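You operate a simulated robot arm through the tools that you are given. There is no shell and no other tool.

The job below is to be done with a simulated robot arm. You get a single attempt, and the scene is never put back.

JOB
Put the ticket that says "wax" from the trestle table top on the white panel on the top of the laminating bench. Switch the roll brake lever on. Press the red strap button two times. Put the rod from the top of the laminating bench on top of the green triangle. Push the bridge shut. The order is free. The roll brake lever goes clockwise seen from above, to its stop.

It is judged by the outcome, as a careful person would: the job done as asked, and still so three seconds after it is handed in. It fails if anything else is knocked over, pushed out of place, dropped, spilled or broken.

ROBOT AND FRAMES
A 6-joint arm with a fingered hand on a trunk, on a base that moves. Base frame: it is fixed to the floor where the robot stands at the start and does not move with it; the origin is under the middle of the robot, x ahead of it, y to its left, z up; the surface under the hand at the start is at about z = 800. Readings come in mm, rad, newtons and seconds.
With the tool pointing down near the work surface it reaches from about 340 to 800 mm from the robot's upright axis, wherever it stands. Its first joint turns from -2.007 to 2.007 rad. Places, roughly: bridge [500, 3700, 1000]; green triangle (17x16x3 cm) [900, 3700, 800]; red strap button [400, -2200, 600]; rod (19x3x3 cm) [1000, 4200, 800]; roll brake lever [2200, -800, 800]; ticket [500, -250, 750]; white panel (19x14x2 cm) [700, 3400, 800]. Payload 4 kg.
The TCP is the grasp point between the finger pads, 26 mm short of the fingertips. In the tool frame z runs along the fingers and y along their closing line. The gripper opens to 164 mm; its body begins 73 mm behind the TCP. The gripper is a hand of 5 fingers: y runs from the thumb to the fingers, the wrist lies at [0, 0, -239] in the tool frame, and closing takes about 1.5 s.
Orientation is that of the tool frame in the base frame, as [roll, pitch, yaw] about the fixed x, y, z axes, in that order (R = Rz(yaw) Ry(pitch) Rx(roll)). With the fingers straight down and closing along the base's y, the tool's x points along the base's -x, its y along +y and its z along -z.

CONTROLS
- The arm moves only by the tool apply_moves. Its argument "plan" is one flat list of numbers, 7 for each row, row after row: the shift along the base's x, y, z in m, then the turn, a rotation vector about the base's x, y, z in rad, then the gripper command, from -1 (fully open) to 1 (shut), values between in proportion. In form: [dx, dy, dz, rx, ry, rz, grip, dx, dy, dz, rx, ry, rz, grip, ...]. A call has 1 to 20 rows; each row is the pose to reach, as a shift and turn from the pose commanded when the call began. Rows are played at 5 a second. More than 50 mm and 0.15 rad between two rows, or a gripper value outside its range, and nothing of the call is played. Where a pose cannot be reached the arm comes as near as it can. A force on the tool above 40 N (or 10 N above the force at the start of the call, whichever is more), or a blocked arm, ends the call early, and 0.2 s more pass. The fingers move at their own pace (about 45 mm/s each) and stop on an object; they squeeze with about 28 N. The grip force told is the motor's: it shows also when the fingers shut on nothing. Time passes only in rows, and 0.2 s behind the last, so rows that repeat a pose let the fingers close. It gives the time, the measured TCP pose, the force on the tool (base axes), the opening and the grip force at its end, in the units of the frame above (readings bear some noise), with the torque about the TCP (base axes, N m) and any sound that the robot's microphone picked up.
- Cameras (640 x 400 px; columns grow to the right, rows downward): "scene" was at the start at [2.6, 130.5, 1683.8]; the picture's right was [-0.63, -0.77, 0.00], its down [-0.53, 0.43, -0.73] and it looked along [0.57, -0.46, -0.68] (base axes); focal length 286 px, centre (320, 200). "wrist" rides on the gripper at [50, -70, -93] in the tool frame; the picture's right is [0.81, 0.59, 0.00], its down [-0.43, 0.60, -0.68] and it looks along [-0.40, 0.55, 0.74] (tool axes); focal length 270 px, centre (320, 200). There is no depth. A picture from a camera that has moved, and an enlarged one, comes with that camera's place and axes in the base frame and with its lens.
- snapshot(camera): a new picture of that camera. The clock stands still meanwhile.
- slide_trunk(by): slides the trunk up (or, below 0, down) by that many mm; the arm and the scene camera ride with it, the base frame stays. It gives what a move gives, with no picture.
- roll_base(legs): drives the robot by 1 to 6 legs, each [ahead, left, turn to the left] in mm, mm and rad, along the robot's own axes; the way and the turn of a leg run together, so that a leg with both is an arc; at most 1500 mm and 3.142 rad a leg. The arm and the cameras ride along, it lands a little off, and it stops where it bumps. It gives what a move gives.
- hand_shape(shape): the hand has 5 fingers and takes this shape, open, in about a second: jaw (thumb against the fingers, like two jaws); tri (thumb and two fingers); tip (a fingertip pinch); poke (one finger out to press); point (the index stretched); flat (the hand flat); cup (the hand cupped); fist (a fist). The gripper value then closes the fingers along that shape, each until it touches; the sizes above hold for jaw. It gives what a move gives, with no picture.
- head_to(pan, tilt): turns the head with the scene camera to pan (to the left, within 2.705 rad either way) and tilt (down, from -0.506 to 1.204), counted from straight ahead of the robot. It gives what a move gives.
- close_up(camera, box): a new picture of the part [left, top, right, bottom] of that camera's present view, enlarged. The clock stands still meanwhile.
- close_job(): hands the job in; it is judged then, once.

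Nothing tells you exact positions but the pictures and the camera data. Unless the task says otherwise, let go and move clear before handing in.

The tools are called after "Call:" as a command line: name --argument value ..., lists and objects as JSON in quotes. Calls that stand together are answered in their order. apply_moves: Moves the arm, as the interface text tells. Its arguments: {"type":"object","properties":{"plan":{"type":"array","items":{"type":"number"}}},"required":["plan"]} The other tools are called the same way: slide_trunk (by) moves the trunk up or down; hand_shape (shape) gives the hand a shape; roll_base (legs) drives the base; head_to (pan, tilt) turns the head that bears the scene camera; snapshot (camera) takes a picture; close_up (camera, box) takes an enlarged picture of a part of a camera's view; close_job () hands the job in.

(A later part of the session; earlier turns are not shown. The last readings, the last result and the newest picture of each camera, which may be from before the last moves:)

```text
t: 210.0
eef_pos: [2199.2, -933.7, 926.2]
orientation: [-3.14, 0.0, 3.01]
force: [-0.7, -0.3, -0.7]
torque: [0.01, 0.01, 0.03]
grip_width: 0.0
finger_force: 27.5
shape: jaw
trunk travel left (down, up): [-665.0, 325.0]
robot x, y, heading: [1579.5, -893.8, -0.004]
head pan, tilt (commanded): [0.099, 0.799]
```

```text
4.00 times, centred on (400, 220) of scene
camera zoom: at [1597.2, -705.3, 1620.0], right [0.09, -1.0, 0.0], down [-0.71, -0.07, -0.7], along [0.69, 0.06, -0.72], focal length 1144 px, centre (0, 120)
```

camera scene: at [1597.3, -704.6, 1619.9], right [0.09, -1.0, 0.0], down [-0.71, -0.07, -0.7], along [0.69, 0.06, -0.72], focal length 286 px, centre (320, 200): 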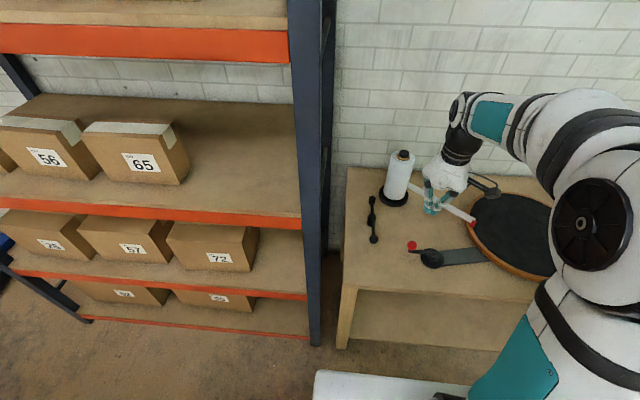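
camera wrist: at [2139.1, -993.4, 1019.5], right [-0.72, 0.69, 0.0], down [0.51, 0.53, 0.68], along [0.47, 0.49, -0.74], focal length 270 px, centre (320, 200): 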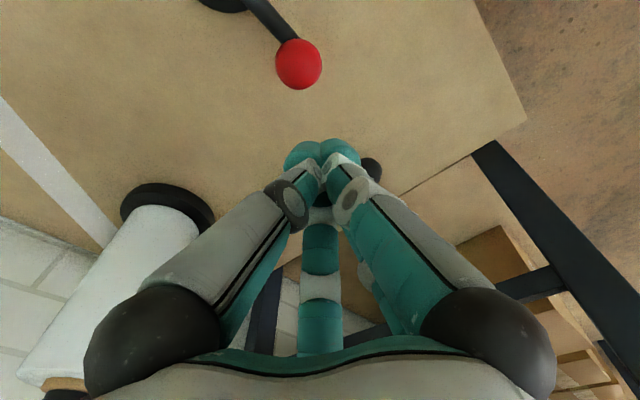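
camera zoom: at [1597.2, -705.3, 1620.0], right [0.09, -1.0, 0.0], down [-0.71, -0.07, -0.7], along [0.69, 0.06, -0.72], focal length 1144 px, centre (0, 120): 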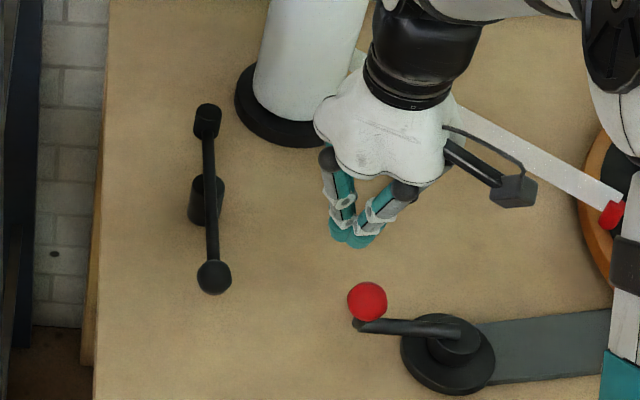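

Triangulated: handle ball ≈(2219, −845, 793), pivot ≈(2313, −844). The red crank knob is at ≈(2190, −966). I'll come down between them at y≈−897.

Call:
apply_moves --plan '[0.023, 0.037, 0, 0, 0, 0, 1, 0.023, 0.037, -0.04, 0, 0, 0, 1, 0.023, 0.037, -0.075, 0, 0, 0, 1, 0.023, 0.037, -0.1, 0, 0, 0, 1, 0.023, 0.037, -0.1, 0, 0, 0, 1]'

Call:
snapshot --camera "wrist"

Call:
close_up --camera "scene" --box '[340, 170, 460, 270]'

```text
t: 211.2
eef_pos: [2221.8, -897.6, 828.6]
orientation: [-3.14, 0.003, 3.007]
force: [-0.2, -0.2, 0.0]
torque: [-0.04, -0.03, -0.03]
grip_width: 0.0
finger_force: 27.9
shape: jaw
trunk travel left (down, up): [-665.0, 325.0]
robot x, y, heading: [1572.9, -896.7, -0.005]
head pan, tilt (commanded): [0.099, 0.799]
```

```text
taken
camera wrist: at [2161.8, -958.7, 922.2], right [-0.72, 0.69, 0.0], down [0.51, 0.53, 0.68], along [0.47, 0.49, -0.74], focal length 270 px, centre (320, 200)
```

wrist: 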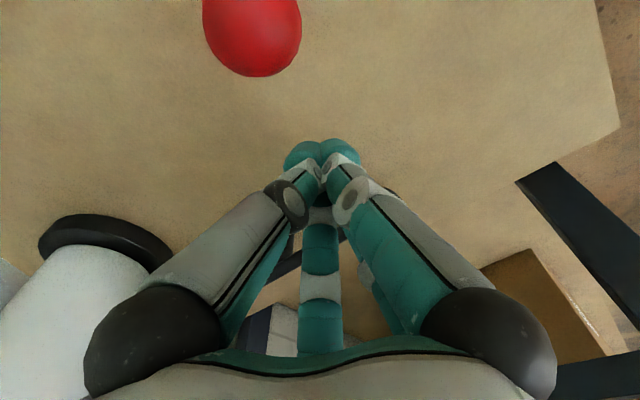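

```text
4.00 times, centred on (400, 220) of scene
camera zoom: at [1597.2, -705.4, 1620.0], right [0.09, -1.0, 0.0], down [-0.71, -0.07, -0.7], along [0.69, 0.06, -0.72], focal length 1144 px, centre (0, 120)
```

zoom: 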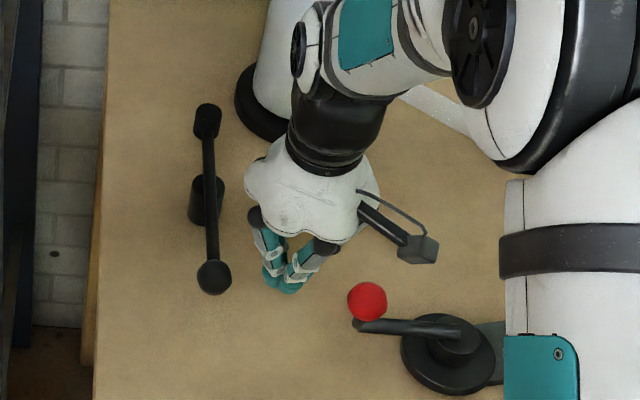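

Call:
apply_moves --plan '[0, 0, -0.014, 0, 0, 0, 1, 0, 0, -0.027, 0, 0, 0, 1, 0, 0, -0.027, 0, 0, 0, 1]'

Call:
close_up --camera "scene" --box '[340, 170, 460, 270]'

```text
t: 212.0
eef_pos: [2222.1, -895.9, 801.7]
orientation: [-3.141, 0.003, 3.009]
force: [0.3, -0.6, 0.0]
torque: [0.0, 0.03, 0.03]
grip_width: 0.0
finger_force: 27.8
shape: jaw
trunk travel left (down, up): [-665.0, 325.0]
robot x, y, heading: [1579.6, -898.1, -0.006]
head pan, tilt (commanded): [0.099, 0.799]
```

```text
4.00 times, centred on (400, 220) of scene
camera zoom: at [1597.3, -705.3, 1620.0], right [0.09, -1.0, 0.0], down [-0.71, -0.07, -0.7], along [0.69, 0.06, -0.72], focal length 1144 px, centre (0, 120)
```

zoom: 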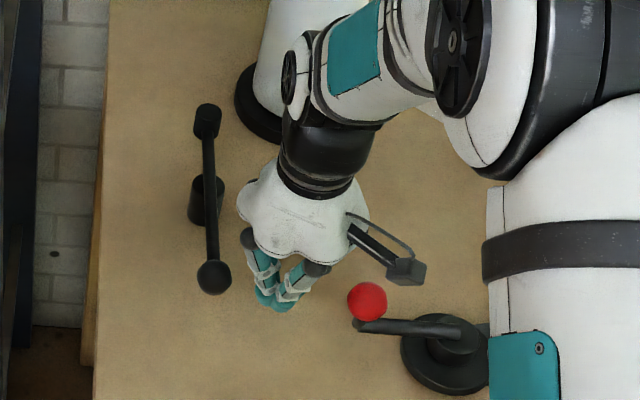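

Fingers are beside the handle. Pushing it toward +y along its arc in small steps.

Call:
apply_moves --plan '[-0.001, 0.008, 0, 0, 0, 0, 1, -0.002, 0.016, 0, 0, 0, 0, 1, -0.004, 0.024, 0, 0, 0, 0, 1, -0.007, 0.032, 0, 0, 0, 0, 1, -0.009, 0.039, 0, 0, 0, 0, 1]'

Call:
close_up --camera "scene" --box '[340, 170, 460, 270]'

```text
t: 213.2
eef_pos: [2212.2, -856.2, 801.4]
orientation: [-3.139, 0.001, 3.007]
force: [0.2, 0.0, -0.4]
torque: [0.01, 0.01, 0.01]
grip_width: 0.0
finger_force: 27.9
shape: jaw
trunk travel left (down, up): [-665.0, 325.0]
robot x, y, heading: [1578.9, -897.9, -0.003]
head pan, tilt (commanded): [0.099, 0.799]
```

```text
4.00 times, centred on (400, 220) of scene
camera zoom: at [1597.3, -705.3, 1620.0], right [0.09, -1.0, 0.0], down [-0.71, -0.07, -0.7], along [0.69, 0.06, -0.72], focal length 1144 px, centre (0, 120)
```

zoom: 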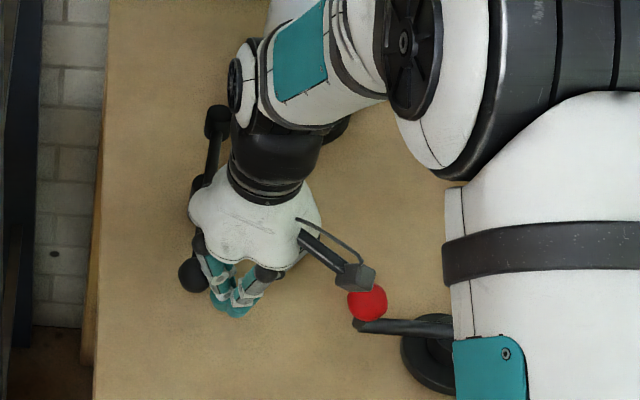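

The lever is turning. Continuing the push.

Call:
apply_moves --plan '[0, 0.008, 0, 0, 0, 0, 1, 0, 0.016, 0, 0, 0, 0, 1, 0, 0.024, 0, 0, 0, 0, 1, 0.002, 0.032, 0, 0, 0, 0, 1, 0.004, 0.04, 0, 0, 0, 0, 1, 0.007, 0.05, 0, 0, 0, 0, 1]'

Call:
close_up --camera "scene" --box '[340, 170, 460, 270]'

Call:
snapshot --camera "wrist"

```text
t: 214.6
eef_pos: [2220.1, -803.1, 802.2]
orientation: [-3.139, 0.001, 3.009]
force: [-0.6, -0.2, -1.1]
torque: [0.03, 0.0, -0.01]
grip_width: 0.0
finger_force: 27.8
shape: jaw
trunk travel left (down, up): [-665.0, 325.0]
robot x, y, heading: [1574.9, -896.8, -0.011]
head pan, tilt (commanded): [0.099, 0.799]
```

```text
4.00 times, centred on (400, 220) of scene
camera zoom: at [1597.3, -705.1, 1619.9], right [0.09, -1.0, 0.0], down [-0.71, -0.07, -0.7], along [0.69, 0.06, -0.72], focal length 1144 px, centre (0, 120)
```

zoom: 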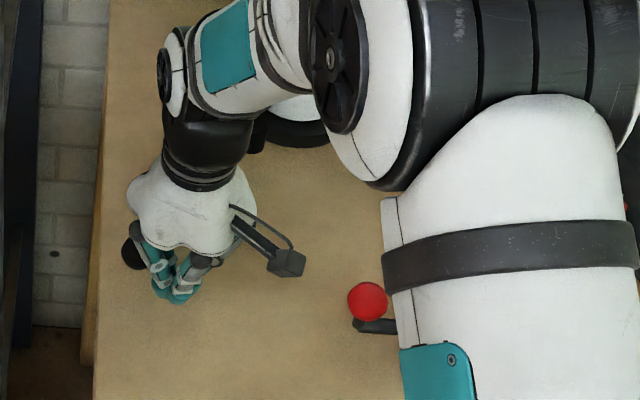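

```text
taken
camera wrist: at [2161.0, -865.6, 895.1], right [-0.72, 0.69, 0.0], down [0.51, 0.53, 0.68], along [0.47, 0.49, -0.74], focal length 270 px, centre (320, 200)
```

wrist: 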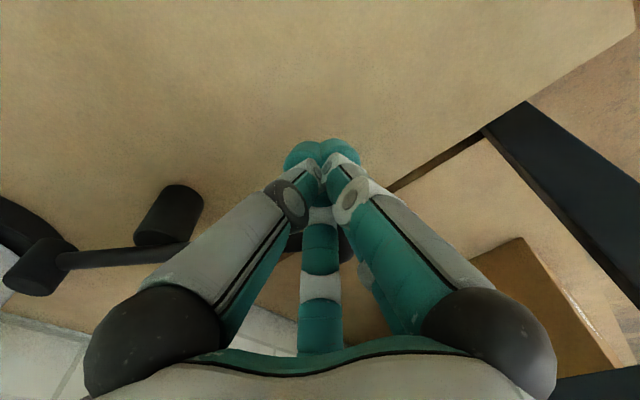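

Call:
apply_moves --plan '[0.004, 0.007, 0, 0, 0, 0, 1, 0.008, 0.014, 0, 0, 0, 0, 1, 0.012, 0.021, 0, 0, 0, 0, 1, 0.018, 0.028, 0, 0, 0, 0, 1]'

Call:
snapshot --camera "wrist"

Call:
close_up --camera "scene" --box '[320, 160, 440, 260]'

```text
t: 215.4
eef_pos: [2229.0, -794.1, 801.1]
orientation: [-3.133, -0.006, 3.001]
force: [-10.5, -16.3, 13.8]
torque: [0.15, -0.13, -0.03]
grip_width: 0.2
finger_force: 27.2
shape: jaw
trunk travel left (down, up): [-665.0, 325.0]
robot x, y, heading: [1577.4, -895.8, -0.02]
head pan, tilt (commanded): [0.099, 0.799]
stopped in row 4: the force on the tool passed its limit at 44 N (the readings are from after the stop); the commanded pose is now the measured one
```

```text
taken
camera wrist: at [2170.2, -854.4, 894.9], right [-0.72, 0.7, 0.0], down [0.52, 0.53, 0.67], along [0.47, 0.48, -0.74], focal length 270 px, centre (320, 200)
```

wrist: 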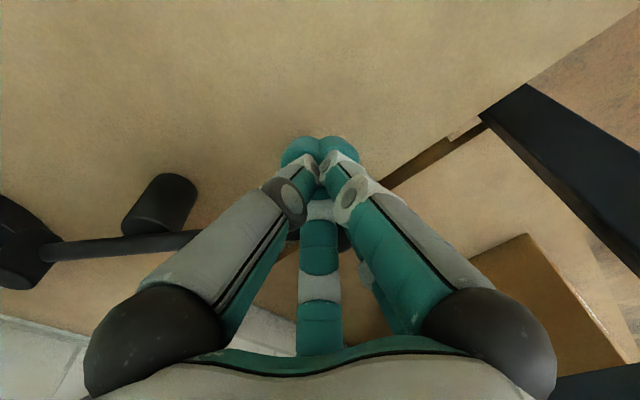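

```text
4.00 times, centred on (380, 210) of scene
camera zoom: at [1595.0, -707.4, 1620.4], right [0.09, -1.0, 0.0], down [-0.71, -0.06, -0.7], along [0.7, 0.06, -0.72], focal length 1144 px, centre (80, 160)
```

zoom: 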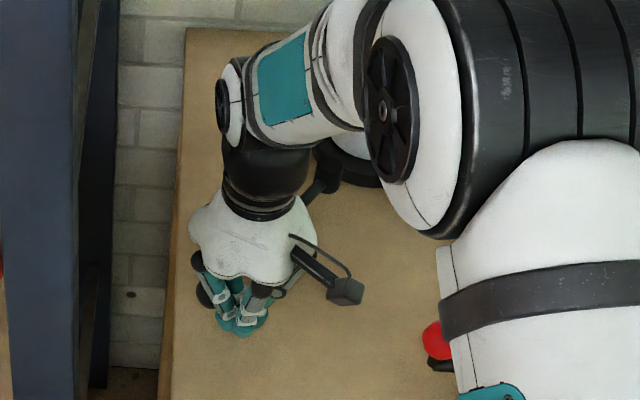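

The push hit a firm stop at about 50° of rotation (44 N on the handle). I'll back off, lift and check that the lever stays.

Call:
apply_moves --plan '[-0.008, -0.012, 0, 0, 0, 0, 1, -0.016, -0.028, 0, 0, 0, 0, 1, -0.016, -0.035, 0.04, 0, 0, 0, 1, -0.016, -0.035, 0.08, 0, 0, 0, 1, -0.03, -0.05, 0.12, 0, 0, 0, 1, -0.06, -0.07, 0.16, 0, 0, 0, 1, -0.09, -0.09, 0.2, 0, 0, 0, 1, -0.12, -0.12, 0.23, 0, 0, 0, 1]'

Call:
snapshot --camera "scene"

Call:
close_up --camera "scene" --box '[330, 140, 450, 260]'

Call:
snapshot --camera "wrist"

```text
refused: row 6 steps farther than a row can; nothing moved
```

```text
taken
camera scene: at [1595.0, -707.4, 1620.4], right [0.09, -1.0, 0.0], down [-0.71, -0.06, -0.7], along [0.7, 0.06, -0.72], focal length 286 px, centre (320, 200)
```

scene: 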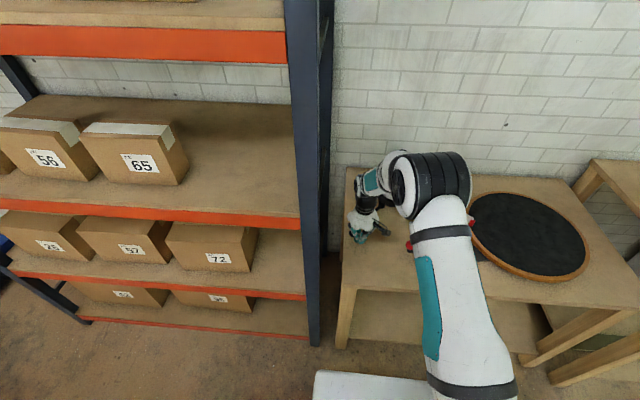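

```text
3.33 times, centred on (390, 200) of scene
camera zoom: at [1595.0, -707.4, 1620.4], right [0.09, -1.0, 0.0], down [-0.71, -0.06, -0.7], along [0.7, 0.06, -0.72], focal length 953 px, centre (87, 200)
```

zoom: 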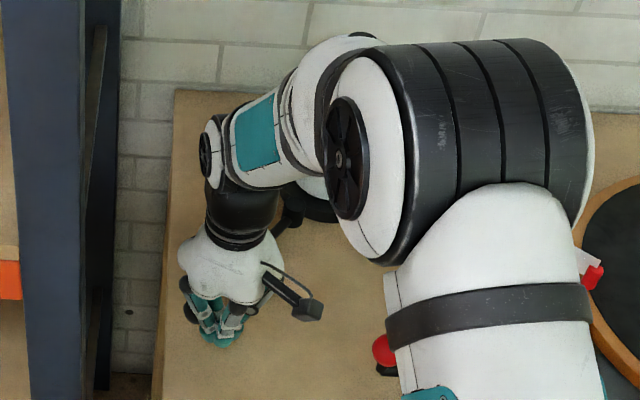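

```text
taken
camera wrist: at [2170.2, -854.4, 894.9], right [-0.72, 0.7, 0.0], down [0.52, 0.53, 0.67], along [0.47, 0.48, -0.74], focal length 270 px, centre (320, 200)
```

wrist: 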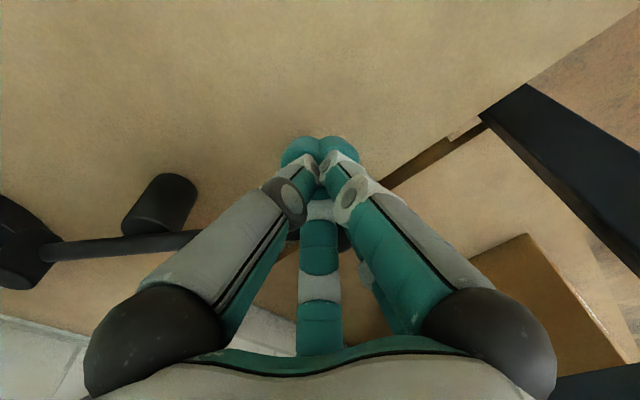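

Call:
apply_moves --plan '[-0.008, -0.012, 0, 0, 0, 0, 1, -0.016, -0.028, 0, 0, 0, 0, 1, -0.016, -0.032, 0.04, 0, 0, 0, 1, -0.016, -0.035, 0.08, 0, 0, 0, 1, -0.022, -0.042, 0.12, 0, 0, 0, 1, -0.04, -0.05, 0.16, 0, 0, 0, 1, -0.06, -0.06, 0.2, 0, 0, 0, 1, -0.09, -0.075, 0.23, 0, 0, 0, 1, -0.12, -0.09, 0.26, 0, 0, 0, 1]'

Call:
close_up --camera "scene" --box '[330, 140, 450, 260]'

Call:
snapshot --camera "wrist"

```text
t: 217.4
eef_pos: [2108.3, -879.5, 1060.9]
orientation: [-3.136, -0.005, 3.003]
force: [-0.7, 0.1, -0.2]
torque: [0.0, 0.01, -0.03]
grip_width: 0.0
finger_force: 28.0
shape: jaw
trunk travel left (down, up): [-665.0, 325.0]
robot x, y, heading: [1580.3, -898.6, -0.008]
head pan, tilt (commanded): [0.099, 0.799]
```

```text
3.33 times, centred on (390, 200) of scene
camera zoom: at [1596.1, -706.3, 1620.0], right [0.09, -1.0, 0.0], down [-0.71, -0.06, -0.7], along [0.69, 0.06, -0.72], focal length 953 px, centre (87, 200)
```

zoom: 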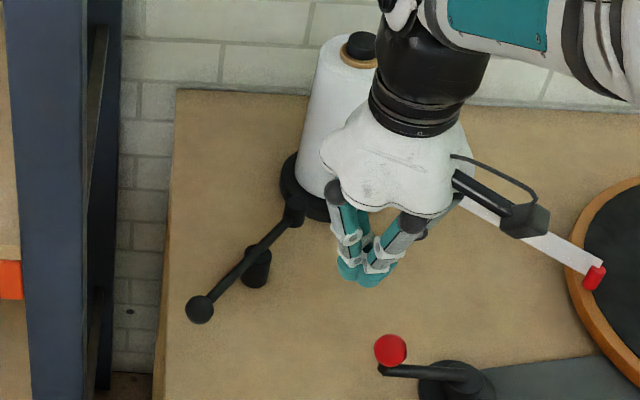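

```text
taken
camera wrist: at [2049.6, -940.6, 1154.3], right [-0.72, 0.69, 0.0], down [0.51, 0.53, 0.67], along [0.47, 0.48, -0.74], focal length 270 px, centre (320, 200)
```

wrist: 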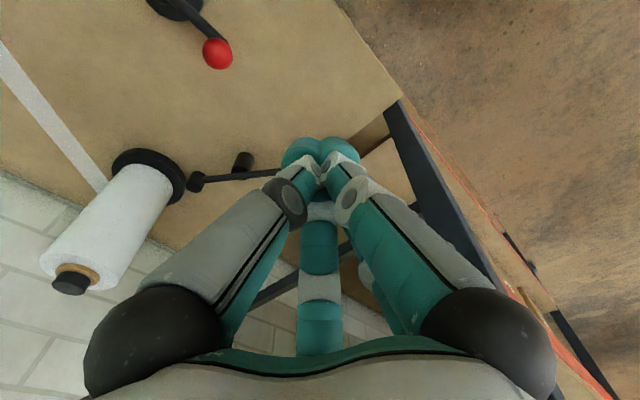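

The lever has turned with its shoe against the roll base and stays there. Next is the red strap button on the trolley near (400, −2200): I'll leave this table, go around the end of the trestle table and face −y.

Call:
roll_base --legs '[[-60, 0, 0], [0, -760, 0]]'

Call:
head_to --pan -1.7 --tilt 0.5

Call:
snapshot --camera "scene"

```text
t: 222.1
eef_pos: [2047.0, -1619.8, 1060.4]
orientation: [-3.136, -0.005, 3.027]
force: [-1.1, -0.3, 0.0]
torque: [-0.01, -0.01, 0.06]
grip_width: 0.4
finger_force: 28.2
shape: jaw
trunk travel left (down, up): [-665.0, 325.0]
robot x, y, heading: [1511.1, -1652.6, 0.013]
head pan, tilt (commanded): [0.099, 0.799]
```

```text
t: 223.9
eef_pos: [2048.6, -1620.0, 1059.8]
orientation: [-3.136, -0.005, 3.027]
force: [-0.3, -0.1, -0.3]
torque: [-0.03, -0.02, -0.01]
grip_width: 0.2
finger_force: 28.2
shape: jaw
trunk travel left (down, up): [-665.0, 325.0]
robot x, y, heading: [1513.3, -1649.6, 0.01]
head pan, tilt (commanded): [-1.7, 0.499]
```

```text
taken
camera scene: at [1442.0, -1557.6, 1645.9], right [-0.99, 0.12, 0.0], down [0.06, 0.48, -0.88], along [-0.1, -0.87, -0.48], focal length 286 px, centre (320, 200)
```

scene: 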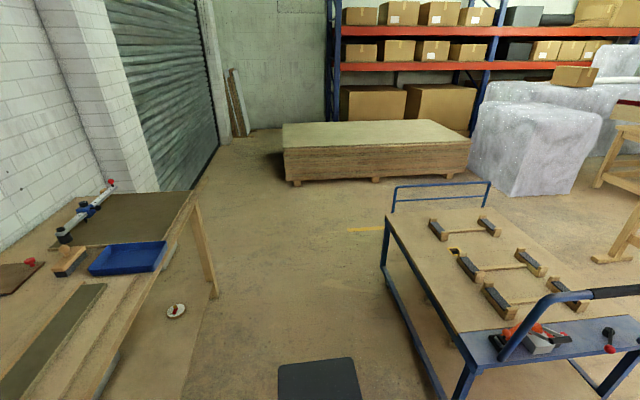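

I'll raise the trunk, back along to x≈420, and then turn to face the trolley's panel.

Call:
slide_trunk --by 200

Call:
roll_base --legs '[[-1090, 50, 0], [0, 0, -1.58]]'

Call:
head_to --pan 0.0 --tilt 0.8

Call:
snapshot --camera "scene"

```text
t: 226.1
eef_pos: [2049.1, -1620.9, 1260.0]
orientation: [-3.136, -0.006, 3.026]
force: [0.4, -0.2, 0.0]
torque: [0.0, -0.01, -0.01]
grip_width: 0.0
finger_force: 28.0
shape: jaw
trunk travel left (down, up): [-865.0, 125.0]
robot x, y, heading: [1517.6, -1648.8, 0.012]
head pan, tilt (commanded): [-1.7, 0.499]
```

```text
t: 235.5
eef_pos: [436.9, -2136.2, 1259.9]
orientation: [-3.136, -0.006, 1.444]
force: [1.1, -0.5, -0.2]
torque: [0.01, -0.02, 0.01]
grip_width: 0.0
finger_force: 27.8
shape: jaw
trunk travel left (down, up): [-865.0, 125.0]
robot x, y, heading: [413.1, -1600.7, -1.572]
head pan, tilt (commanded): [-1.7, 0.499]
```

```text
t: 237.2
eef_pos: [437.4, -2136.5, 1259.8]
orientation: [-3.134, -0.006, 1.445]
force: [0.9, 0.0, -0.4]
torque: [-0.03, 0.0, 0.02]
grip_width: 0.0
finger_force: 27.4
shape: jaw
trunk travel left (down, up): [-865.0, 125.0]
robot x, y, heading: [416.6, -1602.8, -1.575]
head pan, tilt (commanded): [0.0, 0.799]
```

```text
taken
camera scene: at [598.2, -1626.2, 1820.0], right [-1.0, 0.0, 0.0], down [0.0, 0.72, -0.7], along [0.0, -0.7, -0.72], focal length 286 px, centre (320, 200)
```

scene: 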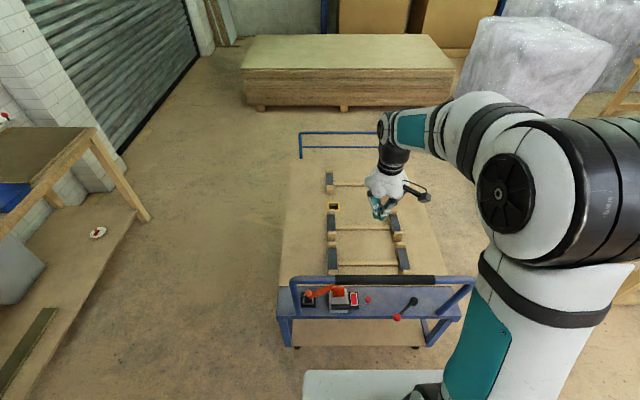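

I'm facing the trolley. I'll zoom in on its control panel.

Call:
close_up --camera "scene" --box '[270, 260, 470, 350]'

Call:
close_up --camera "scene" --box '[290, 275, 390, 325]'

```text
3.20 times, centred on (370, 305) of scene
camera zoom: at [598.2, -1626.2, 1820.0], right [-1.0, 0.0, 0.0], down [0.0, 0.72, -0.7], along [0.0, -0.7, -0.72], focal length 915 px, centre (160, -136)
```

zoom: 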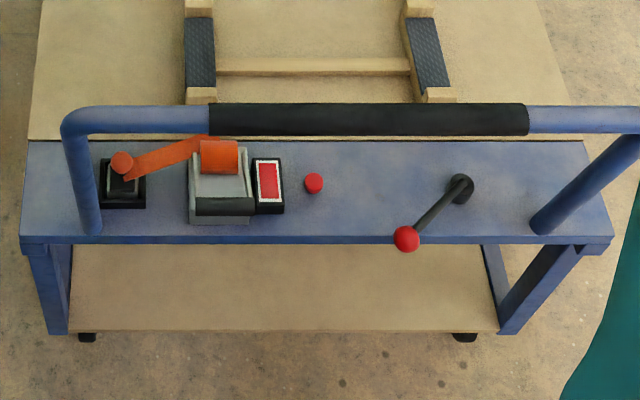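

```text
6.40 times, centred on (340, 300) of scene
camera zoom: at [598.2, -1626.2, 1820.0], right [-1.0, 0.0, 0.0], down [0.0, 0.72, -0.7], along [0.0, -0.7, -0.72], focal length 1830 px, centre (192, -440)
```

zoom: 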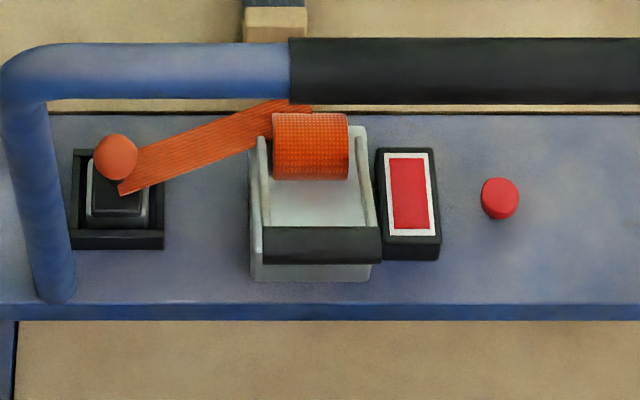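

The panel has a red mushroom button at about (388, −2190) plus a red rectangular indicator beside the strap unit, a joystick and a lever; a handle frame stands in front, so I'll need to reach under its bar with a tilted hand. First I'll see the "poke" shape.

Call:
hand_shape --shape "poke"

Call:
snapshot --camera "wrist"

Call:
close_up --camera "scene" --box '[340, 130, 450, 240]'

```text
t: 238.2
eef_pos: [437.3, -2135.2, 1260.2]
orientation: [-3.136, -0.006, 1.443]
force: [0.0, 0.1, 0.4]
torque: [0.06, 0.0, 0.02]
grip_width: 0.3
finger_force: 0.1
shape: poke
trunk travel left (down, up): [-865.0, 125.0]
robot x, y, heading: [415.4, -1604.8, -1.573]
head pan, tilt (commanded): [0.0, 0.799]
```

```text
taken
camera wrist: at [375.4, -2077.0, 1353.6], right [0.69, 0.73, 0.0], down [0.54, -0.51, 0.67], along [0.49, -0.46, -0.74], focal length 270 px, centre (320, 200)
```

wrist: 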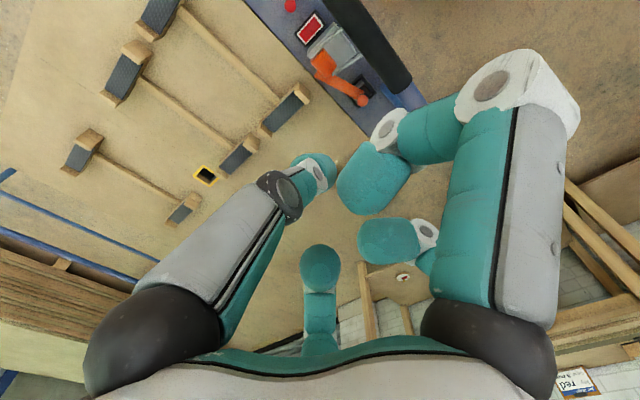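

```text
3.64 times, centred on (395, 185) of scene
camera zoom: at [598.2, -1626.2, 1820.0], right [-1.0, 0.0, 0.0], down [0.0, 0.72, -0.7], along [0.0, -0.7, -0.72], focal length 1040 px, centre (47, 254)
```

zoom: 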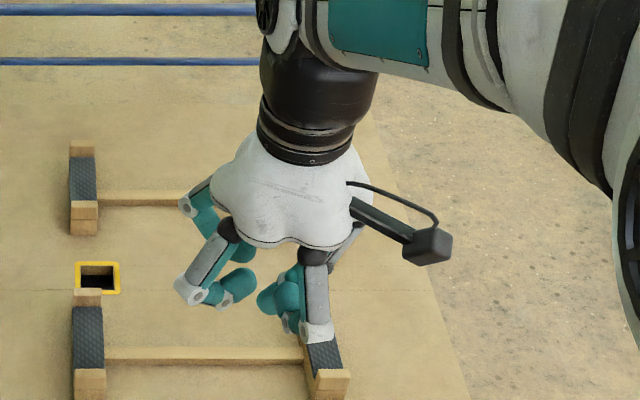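

In poke the thumb stays extended while the others curl. I also notice a card reading "red …" on the table to my left; I'll read it since it may concern the strap button.

Call:
head_to --pan 1.4 --tilt 0.3

Call:
snapshot --camera "scene"

```text
t: 239.7
eef_pos: [436.4, -2136.2, 1260.0]
orientation: [-3.134, -0.006, 1.444]
force: [-0.1, 0.0, -0.5]
torque: [-0.03, 0.01, 0.0]
grip_width: 0.1
finger_force: 0.1
shape: poke
trunk travel left (down, up): [-865.0, 125.0]
robot x, y, heading: [411.8, -1602.2, -1.575]
head pan, tilt (commanded): [1.4, 0.3]
```

```text
taken
camera scene: at [690.2, -1561.4, 1864.3], right [-0.17, -0.99, 0.0], down [-0.29, 0.05, -0.96], along [0.94, -0.16, -0.3], focal length 286 px, centre (320, 200)
```

scene: 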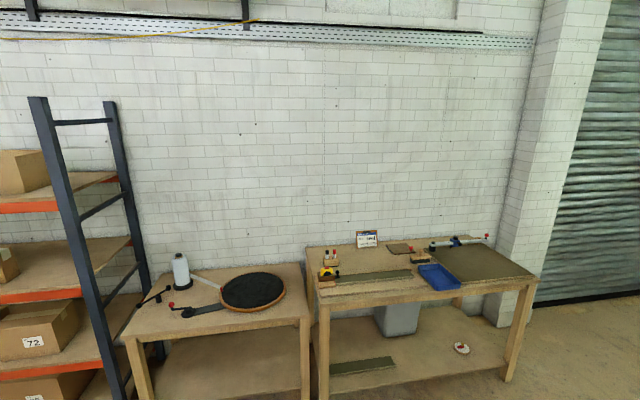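

Call:
close_up --camera "scene" --box '[350, 222, 386, 254]'

Call:
close_up --camera "scene" --box '[310, 220, 510, 300]'

Call:
close_up --camera "scene" --box '[120, 240, 300, 330]'

```text
12.50 times, centred on (368, 238) of scene
camera zoom: at [690.2, -1561.4, 1864.3], right [-0.17, -0.99, 0.0], down [-0.29, 0.05, -0.96], along [0.94, -0.16, -0.3], focal length 3575 px, centre (-280, -275)
```

zoom: 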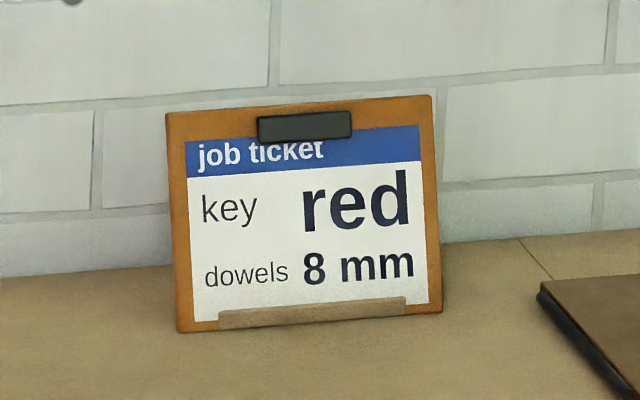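

```text
3.20 times, centred on (410, 260) of scene
camera zoom: at [690.2, -1561.4, 1864.3], right [-0.17, -0.99, 0.0], down [-0.29, 0.05, -0.96], along [0.94, -0.16, -0.3], focal length 915 px, centre (32, 8)
```

zoom: 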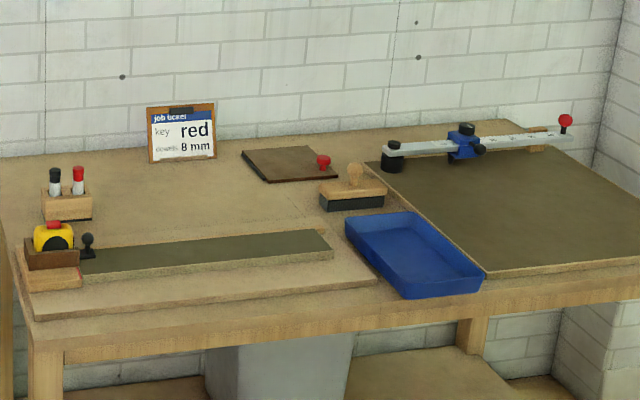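

```text
3.56 times, centred on (210, 285) of scene
camera zoom: at [690.2, -1561.4, 1864.3], right [-0.17, -0.99, 0.0], down [-0.29, 0.05, -0.96], along [0.94, -0.16, -0.3], focal length 1017 px, centre (711, -102)
```

zoom: 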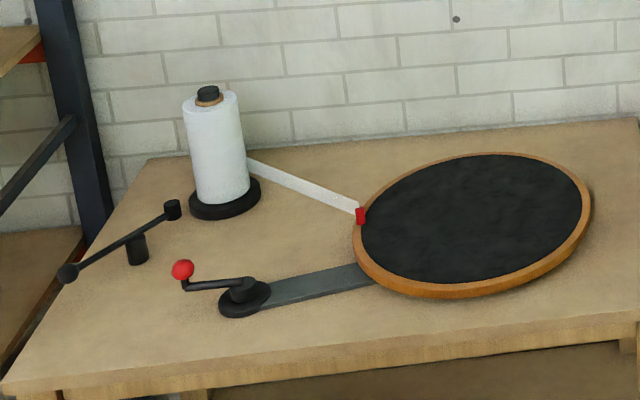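

The card is unrelated. The mushroom button (≈(388, −2190, 620)) is the strap button; I'll press it with the closed fingertips, reaching under the handle bar with the hand tilted 45°. First I'll back off a little, lower the trunk and square the hand.

Call:
hand_shape --shape "jaw"

Call:
roll_base --legs '[[-135, 0, 0]]'

Call:
slide_trunk --by -180

Call:
apply_moves --plan '[-0.02, 0, 0, 0, 0, 0.06, 0, -0.04, 0, 0, 0, 0, 0.127, 1, -0.047, 0, 0, 0, 0, 0.127, 1, -0.047, 0, 0, 0, 0, 0.127, 1, -0.047, 0, 0, 0, 0, 0.127, 1, -0.047, 0, 0, 0, 0, 0.127, 1, -0.047, 0, 0, 0, 0, 0.127, 1, -0.047, 0, 0, 0, 0, 0.127, 1]'

Call:
head_to --pan 0.0 --tilt 0.75

Call:
snapshot --camera "scene"

```text
t: 240.6
eef_pos: [437.2, -2136.2, 1260.7]
orientation: [-3.135, -0.006, 1.442]
force: [-0.8, -0.5, -0.8]
torque: [-0.02, -0.01, 0.0]
grip_width: 163.8
finger_force: 0.1
shape: jaw
trunk travel left (down, up): [-865.0, 125.0]
robot x, y, heading: [417.2, -1599.8, -1.566]
head pan, tilt (commanded): [1.4, 0.3]
```

```text
t: 241.9
eef_pos: [437.5, -1995.6, 1260.6]
orientation: [-3.134, -0.004, 1.447]
force: [-1.3, -0.2, 0.6]
torque: [0.0, 0.01, 0.02]
grip_width: 163.8
finger_force: 0.1
shape: jaw
trunk travel left (down, up): [-865.0, 125.0]
robot x, y, heading: [416.7, -1466.8, -1.569]
head pan, tilt (commanded): [1.4, 0.3]
```

```text
t: 243.9
eef_pos: [438.9, -1998.6, 1080.3]
orientation: [-3.134, -0.005, 1.447]
force: [-0.6, -0.6, -0.5]
torque: [0.03, 0.01, -0.01]
grip_width: 164.0
finger_force: 0.1
shape: jaw
trunk travel left (down, up): [-685.0, 305.0]
robot x, y, heading: [414.1, -1463.9, -1.571]
head pan, tilt (commanded): [1.4, 0.3]
```

```text
t: 245.7
eef_pos: [391.4, -1999.1, 1079.6]
orientation: [-3.135, -0.005, 1.575]
force: [0.9, 0.0, -0.3]
torque: [-0.01, 0.02, -0.02]
grip_width: 5.1
finger_force: 0.0
shape: jaw
trunk travel left (down, up): [-685.0, 305.0]
robot x, y, heading: [413.4, -1464.6, -1.568]
head pan, tilt (commanded): [1.4, 0.3]
```

```text
t: 247.2
eef_pos: [391.9, -1998.8, 1081.5]
orientation: [-3.134, -0.006, 1.574]
force: [-0.1, -0.5, 0.3]
torque: [0.04, -0.03, 0.0]
grip_width: 0.2
finger_force: 27.2
shape: jaw
trunk travel left (down, up): [-685.0, 305.0]
robot x, y, heading: [414.9, -1463.5, -1.566]
head pan, tilt (commanded): [0.0, 0.75]
```

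```text
taken
camera scene: at [598.1, -1490.7, 1644.0], right [-1.0, 0.0, 0.0], down [0.0, 0.68, -0.73], along [0.0, -0.73, -0.68], focal length 286 px, centre (320, 200)
```

scene: 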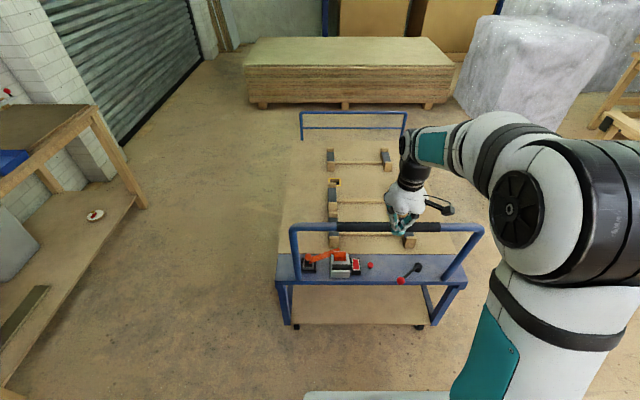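

Call:
close_up --camera "scene" --box '[290, 225, 430, 295]'

Call:
close_up --camera "scene" --box '[340, 250, 390, 285]'

```text
4.57 times, centred on (360, 260) of scene
camera zoom: at [598.1, -1490.7, 1644.0], right [-1.0, 0.0, 0.0], down [0.0, 0.68, -0.73], along [0.0, -0.73, -0.68], focal length 1308 px, centre (137, -74)
```

zoom: 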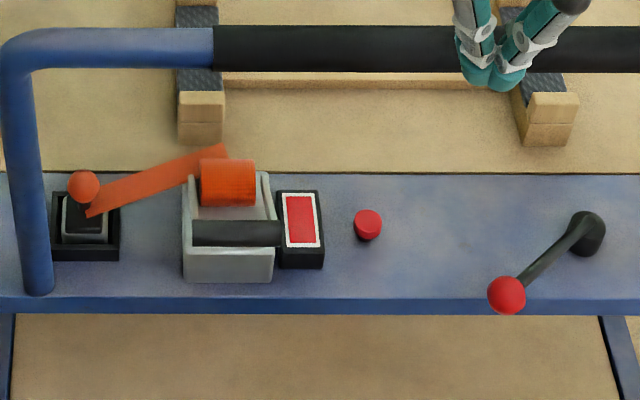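

```text
11.43 times, centred on (365, 268) of scene
camera zoom: at [598.1, -1490.7, 1644.0], right [-1.0, 0.0, 0.0], down [0.0, 0.68, -0.73], along [0.0, -0.73, -0.68], focal length 3269 px, centre (-194, -571)
```

zoom: 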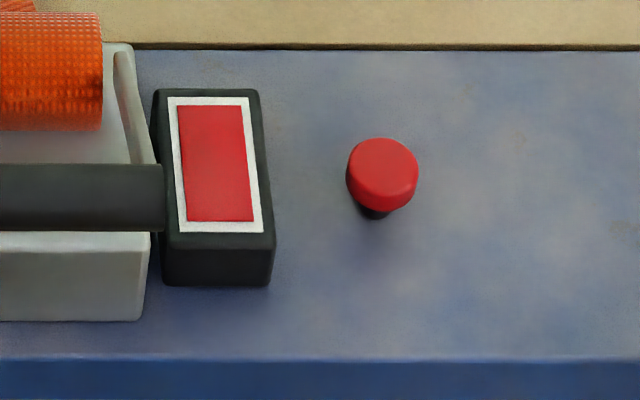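

Button triangulated at (388, −2183, 625); handle bar at y≈−2088, z≈975. To keep the wrist camera clear of the lever ball, I'll turn the hand +1.2 rad first, then tilt it 45° forward.

Call:
apply_moves --plan '[0, 0, 0, 0, 0, 0.14, 1, 0, 0, 0, 0, 0, 0.28, 1, 0, 0, 0, 0, 0, 0.42, 1, 0, 0, 0, 0, 0, 0.56, 1, 0, 0, 0, 0, 0, 0.7, 1, 0, 0, 0, 0, 0, 0.84, 1, 0, 0, 0, 0, 0, 0.98, 1, 0, 0, 0, 0, 0, 1.1, 1, 0, 0, 0, 0, 0, 1.2, 1]'

Call:
apply_moves --plan '[0, 0, -0.01, -0.13, 0, 0, 1, 0, 0, -0.02, -0.26, 0, 0, 1, 0, 0, -0.03, -0.39, 0, 0, 1, 0, 0, -0.04, -0.52, 0, 0, 1, 0, 0, -0.05, -0.65, 0, 0, 1, 0, 0, -0.06, -0.785, 0, 0, 1]'

Call:
snapshot --camera "scene"

Call:
snapshot --camera "wrist"

```text
t: 249.2
eef_pos: [393.0, -1997.5, 1079.0]
orientation: [-3.133, -0.005, 2.776]
force: [-0.2, -0.1, -0.1]
torque: [0.02, 0.02, 0.03]
grip_width: 0.0
finger_force: 28.4
shape: jaw
trunk travel left (down, up): [-685.0, 305.0]
robot x, y, heading: [414.7, -1465.2, -1.569]
head pan, tilt (commanded): [0.0, 0.75]
```

```text
t: 250.6
eef_pos: [391.7, -2000.0, 1020.1]
orientation: [-2.383, 0.256, 2.872]
force: [-0.1, -0.7, 0.5]
torque: [-0.01, 0.0, 0.0]
grip_width: 0.0
finger_force: 27.6
shape: jaw
out of reach, approached as far as the arm can: row 5
trunk travel left (down, up): [-685.0, 305.0]
robot x, y, heading: [415.3, -1466.9, -1.568]
head pan, tilt (commanded): [0.0, 0.75]
```

```text
taken
camera scene: at [597.6, -1491.2, 1644.0], right [-1.0, 0.0, 0.0], down [0.0, 0.68, -0.73], along [0.0, -0.73, -0.68], focal length 286 px, centre (320, 200)
```

scene: 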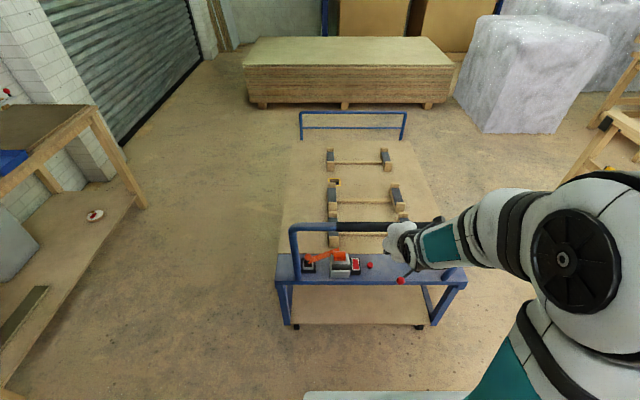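

```text
taken
camera wrist: at [320.8, -1965.5, 1118.6], right [-0.54, 0.59, -0.59], down [0.62, 0.76, 0.19], along [0.56, -0.27, -0.78], focal length 270 px, centre (320, 200)
```

wrist: 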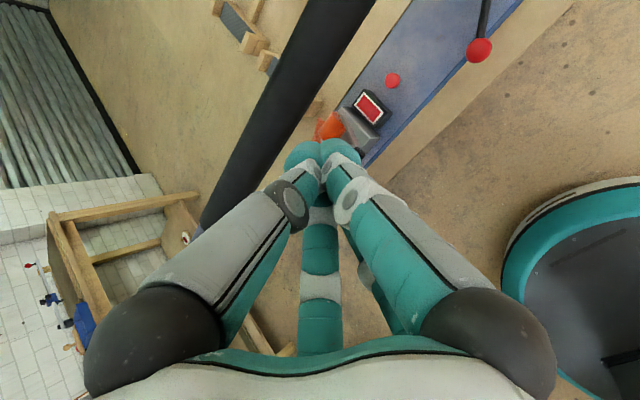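

The hand is tilted 45° and in front of the bar. I'll lower everything with the trunk to come below the bar height.

Call:
slide_trunk --by -290

Call:
snapshot --camera "scene"

Call:
snapshot --camera "wrist"

```text
t: 253.6
eef_pos: [392.9, -2000.9, 729.6]
orientation: [-2.386, 0.253, 2.87]
force: [0.4, 0.9, -0.1]
torque: [0.01, 0.01, 0.0]
grip_width: 0.1
finger_force: 27.6
shape: jaw
trunk travel left (down, up): [-395.0, 595.0]
robot x, y, heading: [409.9, -1461.7, -1.564]
head pan, tilt (commanded): [0.0, 0.75]
```

```text
taken
camera scene: at [598.0, -1490.6, 1354.0], right [-1.0, 0.0, 0.0], down [0.0, 0.68, -0.73], along [0.0, -0.73, -0.68], focal length 286 px, centre (320, 200)
```

scene: 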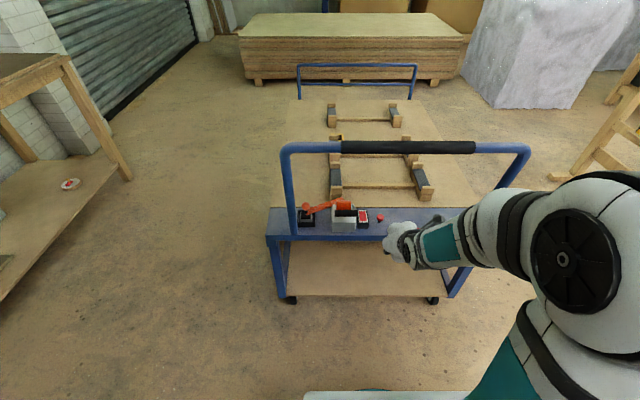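

```text
taken
camera wrist: at [321.2, -1965.4, 828.8], right [-0.54, 0.59, -0.59], down [0.62, 0.76, 0.19], along [0.56, -0.27, -0.78], focal length 270 px, centre (320, 200)
```

wrist: 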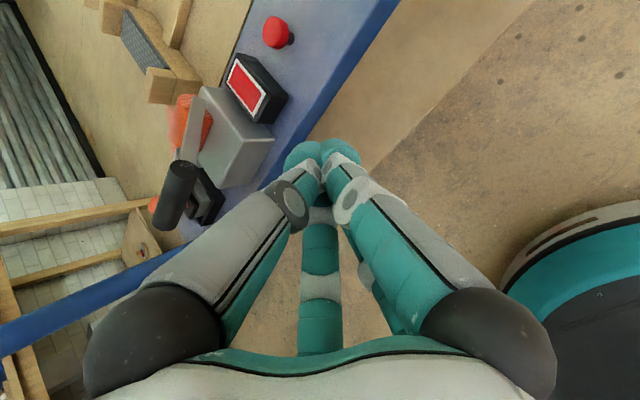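

The wrist view confirms the button at (389, −2183, 622). I'll reach forward under the bar to hover just above it.

Call:
apply_moves --plan '[-0.001, -0.04, -0.005, 0, 0, 0, 1, -0.002, -0.08, -0.01, 0, 0, 0, 1, -0.003, -0.12, -0.02, 0, 0, 0, 1, -0.004, -0.155, -0.03, 0, 0, 0, 1, -0.004, -0.177, -0.038, 0, 0, 0, 1, -0.004, -0.177, -0.038, 0, 0, 0, 1]'

Call:
snapshot --camera "wrist"

Call:
close_up --camera "scene" --box '[330, 180, 450, 260]'

```text
t: 254.9
eef_pos: [390.3, -2178.9, 692.0]
orientation: [-2.384, 0.252, 2.872]
force: [0.6, 0.3, -1.1]
torque: [0.02, 0.0, 0.0]
grip_width: 0.1
finger_force: 28.2
shape: jaw
trunk travel left (down, up): [-395.0, 595.0]
robot x, y, heading: [416.2, -1463.4, -1.569]
head pan, tilt (commanded): [0.0, 0.75]
```

```text
taken
camera wrist: at [319.1, -2144.7, 790.2], right [-0.54, 0.59, -0.59], down [0.62, 0.76, 0.19], along [0.56, -0.27, -0.78], focal length 270 px, centre (320, 200)
```

wrist: 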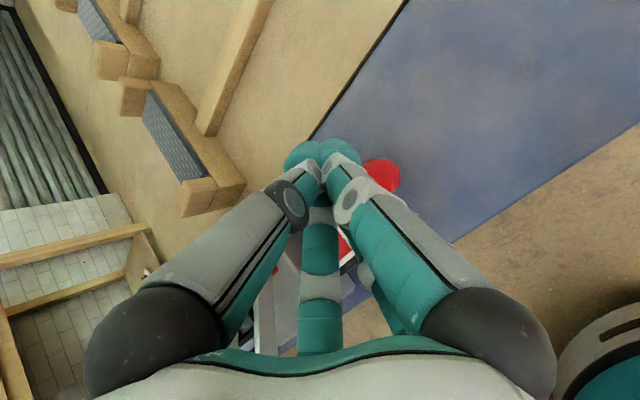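

```text
5.00 times, centred on (390, 220) of scene
camera zoom: at [598.0, -1490.8, 1354.0], right [-1.0, 0.0, 0.0], down [0.0, 0.68, -0.73], along [0.0, -0.73, -0.68], focal length 1430 px, centre (-30, 100)
```

zoom: 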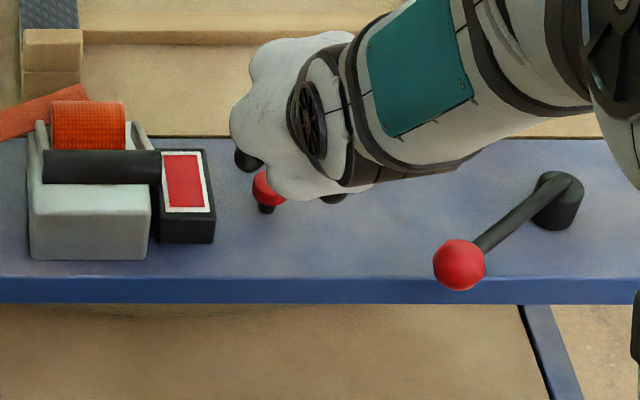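

The button lies directly below the fingertips. Descending slowly to touch it.

Call:
apply_moves --plan '[0, 0, -0.01, 0, 0, 0, 1, 0, 0, -0.02, 0, 0, 0, 1, 0, 0, -0.03, 0, 0, 0, 1]'

Call:
close_up --camera "scene" --box '[330, 180, 450, 260]'

Call:
close_up --camera "wrist" --box '[260, 100, 460, 300]'

```text
t: 255.8
eef_pos: [389.3, -2178.8, 662.4]
orientation: [-2.384, 0.252, 2.87]
force: [0.4, 0.8, 0.0]
torque: [-0.02, 0.01, -0.01]
grip_width: 0.0
finger_force: 27.8
shape: jaw
trunk travel left (down, up): [-395.0, 595.0]
robot x, y, heading: [415.4, -1465.1, -1.569]
head pan, tilt (commanded): [0.0, 0.75]
```

```text
5.00 times, centred on (390, 220) of scene
camera zoom: at [598.0, -1490.7, 1354.0], right [-1.0, 0.0, 0.0], down [0.0, 0.68, -0.73], along [0.0, -0.73, -0.68], focal length 1430 px, centre (-30, 100)
```

zoom: 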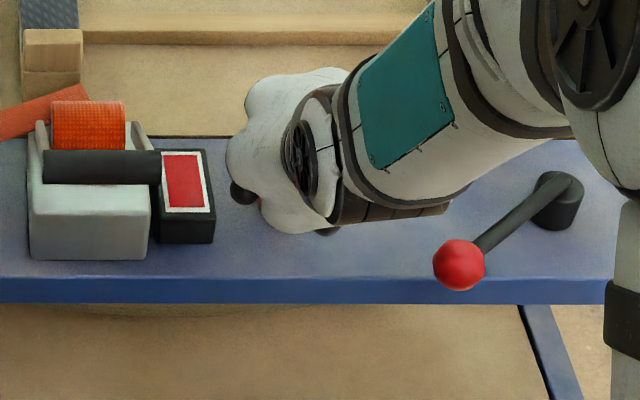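

```text
2.00 times, centred on (360, 200) of wrist
camera zoom: at [317.9, -2144.4, 760.9], right [-0.54, 0.59, -0.59], down [0.62, 0.76, 0.19], along [0.56, -0.27, -0.78], focal length 541 px, centre (240, 200)
```

zoom: 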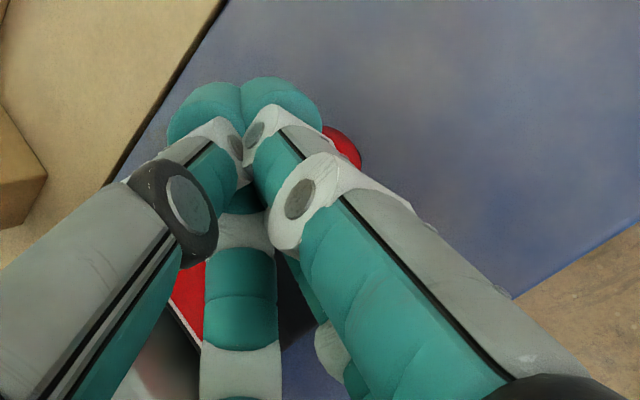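

Call:
apply_moves --plan '[0, 0, -0.003, 0, 0, 0, 1, 0, 0, -0.006, 0, 0, 0, 1, 0, 0, -0.009, 0, 0, 0, 1]'

```text
t: 256.6
eef_pos: [388.4, -2177.9, 652.5]
orientation: [-2.384, 0.253, 2.87]
force: [0.4, -1.2, 3.1]
torque: [-0.02, -0.01, 0.01]
grip_width: 0.0
finger_force: 27.5
shape: jaw
trunk travel left (down, up): [-395.0, 595.0]
robot x, y, heading: [416.9, -1467.7, -1.564]
head pan, tilt (commanded): [0.0, 0.75]
heard: click
```

A click: the button registered its first press. I'll release fully.

Call:
apply_moves --plan '[0, 0, 0.006, 0, 0, 0, 1, 0, 0, 0.014, 0, 0, 0, 1, 0, 0, 0.014, 0, 0, 0, 1, 0, 0, 0.014, 0, 0, 0, 1]'

Call:
close_up --camera "wrist" --box '[260, 100, 460, 300]'

Call:
close_up --camera "scene" --box '[330, 180, 450, 260]'

```text
t: 257.6
eef_pos: [390.3, -2177.2, 668.3]
orientation: [-2.386, 0.252, 2.871]
force: [0.3, -0.5, 0.3]
torque: [0.04, -0.01, 0.0]
grip_width: 0.0
finger_force: 27.9
shape: jaw
trunk travel left (down, up): [-395.0, 595.0]
robot x, y, heading: [415.4, -1463.3, -1.567]
head pan, tilt (commanded): [0.0, 0.75]
```

```text
2.00 times, centred on (360, 200) of wrist
camera zoom: at [317.6, -2142.2, 767.0], right [-0.54, 0.59, -0.59], down [0.62, 0.76, 0.19], along [0.56, -0.27, -0.78], focal length 541 px, centre (240, 200)
```

zoom: 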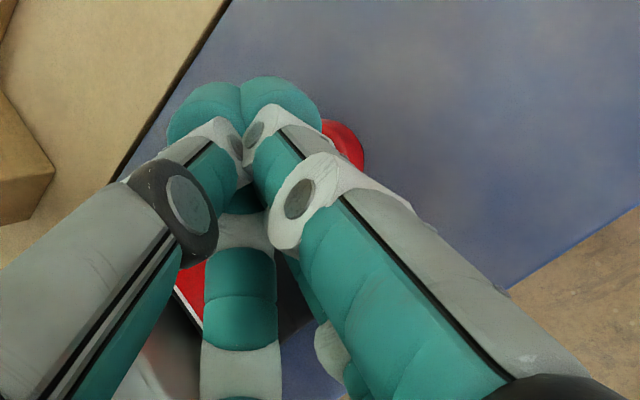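

```text
5.00 times, centred on (390, 220) of scene
camera zoom: at [598.0, -1490.7, 1354.0], right [-1.0, 0.0, 0.0], down [0.0, 0.68, -0.73], along [0.0, -0.73, -0.68], focal length 1430 px, centre (-30, 100)
```

zoom: 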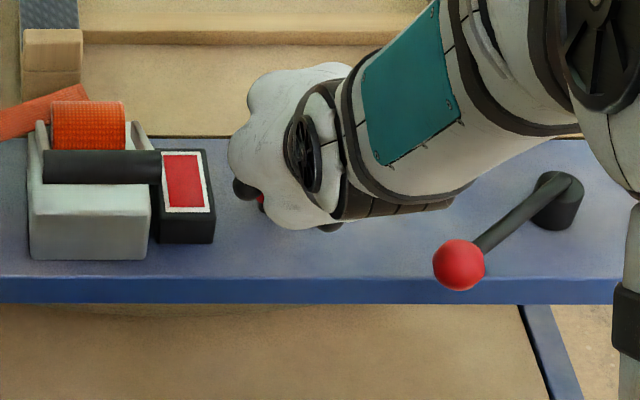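

Released. Now the second press.

Call:
apply_moves --plan '[0, 0, -0.007, 0, 0, 0, 1, 0, 0, -0.011, 0, 0, 0, 1, 0, 0, -0.014, 0, 0, 0, 1, 0, 0, -0.0165, 0, 0, 0, 1]'

```text
t: 258.6
eef_pos: [389.3, -2175.9, 651.9]
orientation: [-2.384, 0.252, 2.874]
force: [-0.2, 2.5, 7.0]
torque: [-0.01, -0.01, 0.01]
grip_width: 0.0
finger_force: 27.6
shape: jaw
trunk travel left (down, up): [-395.0, 595.0]
robot x, y, heading: [415.3, -1464.1, -1.568]
head pan, tilt (commanded): [0.0, 0.75]
heard: click
```

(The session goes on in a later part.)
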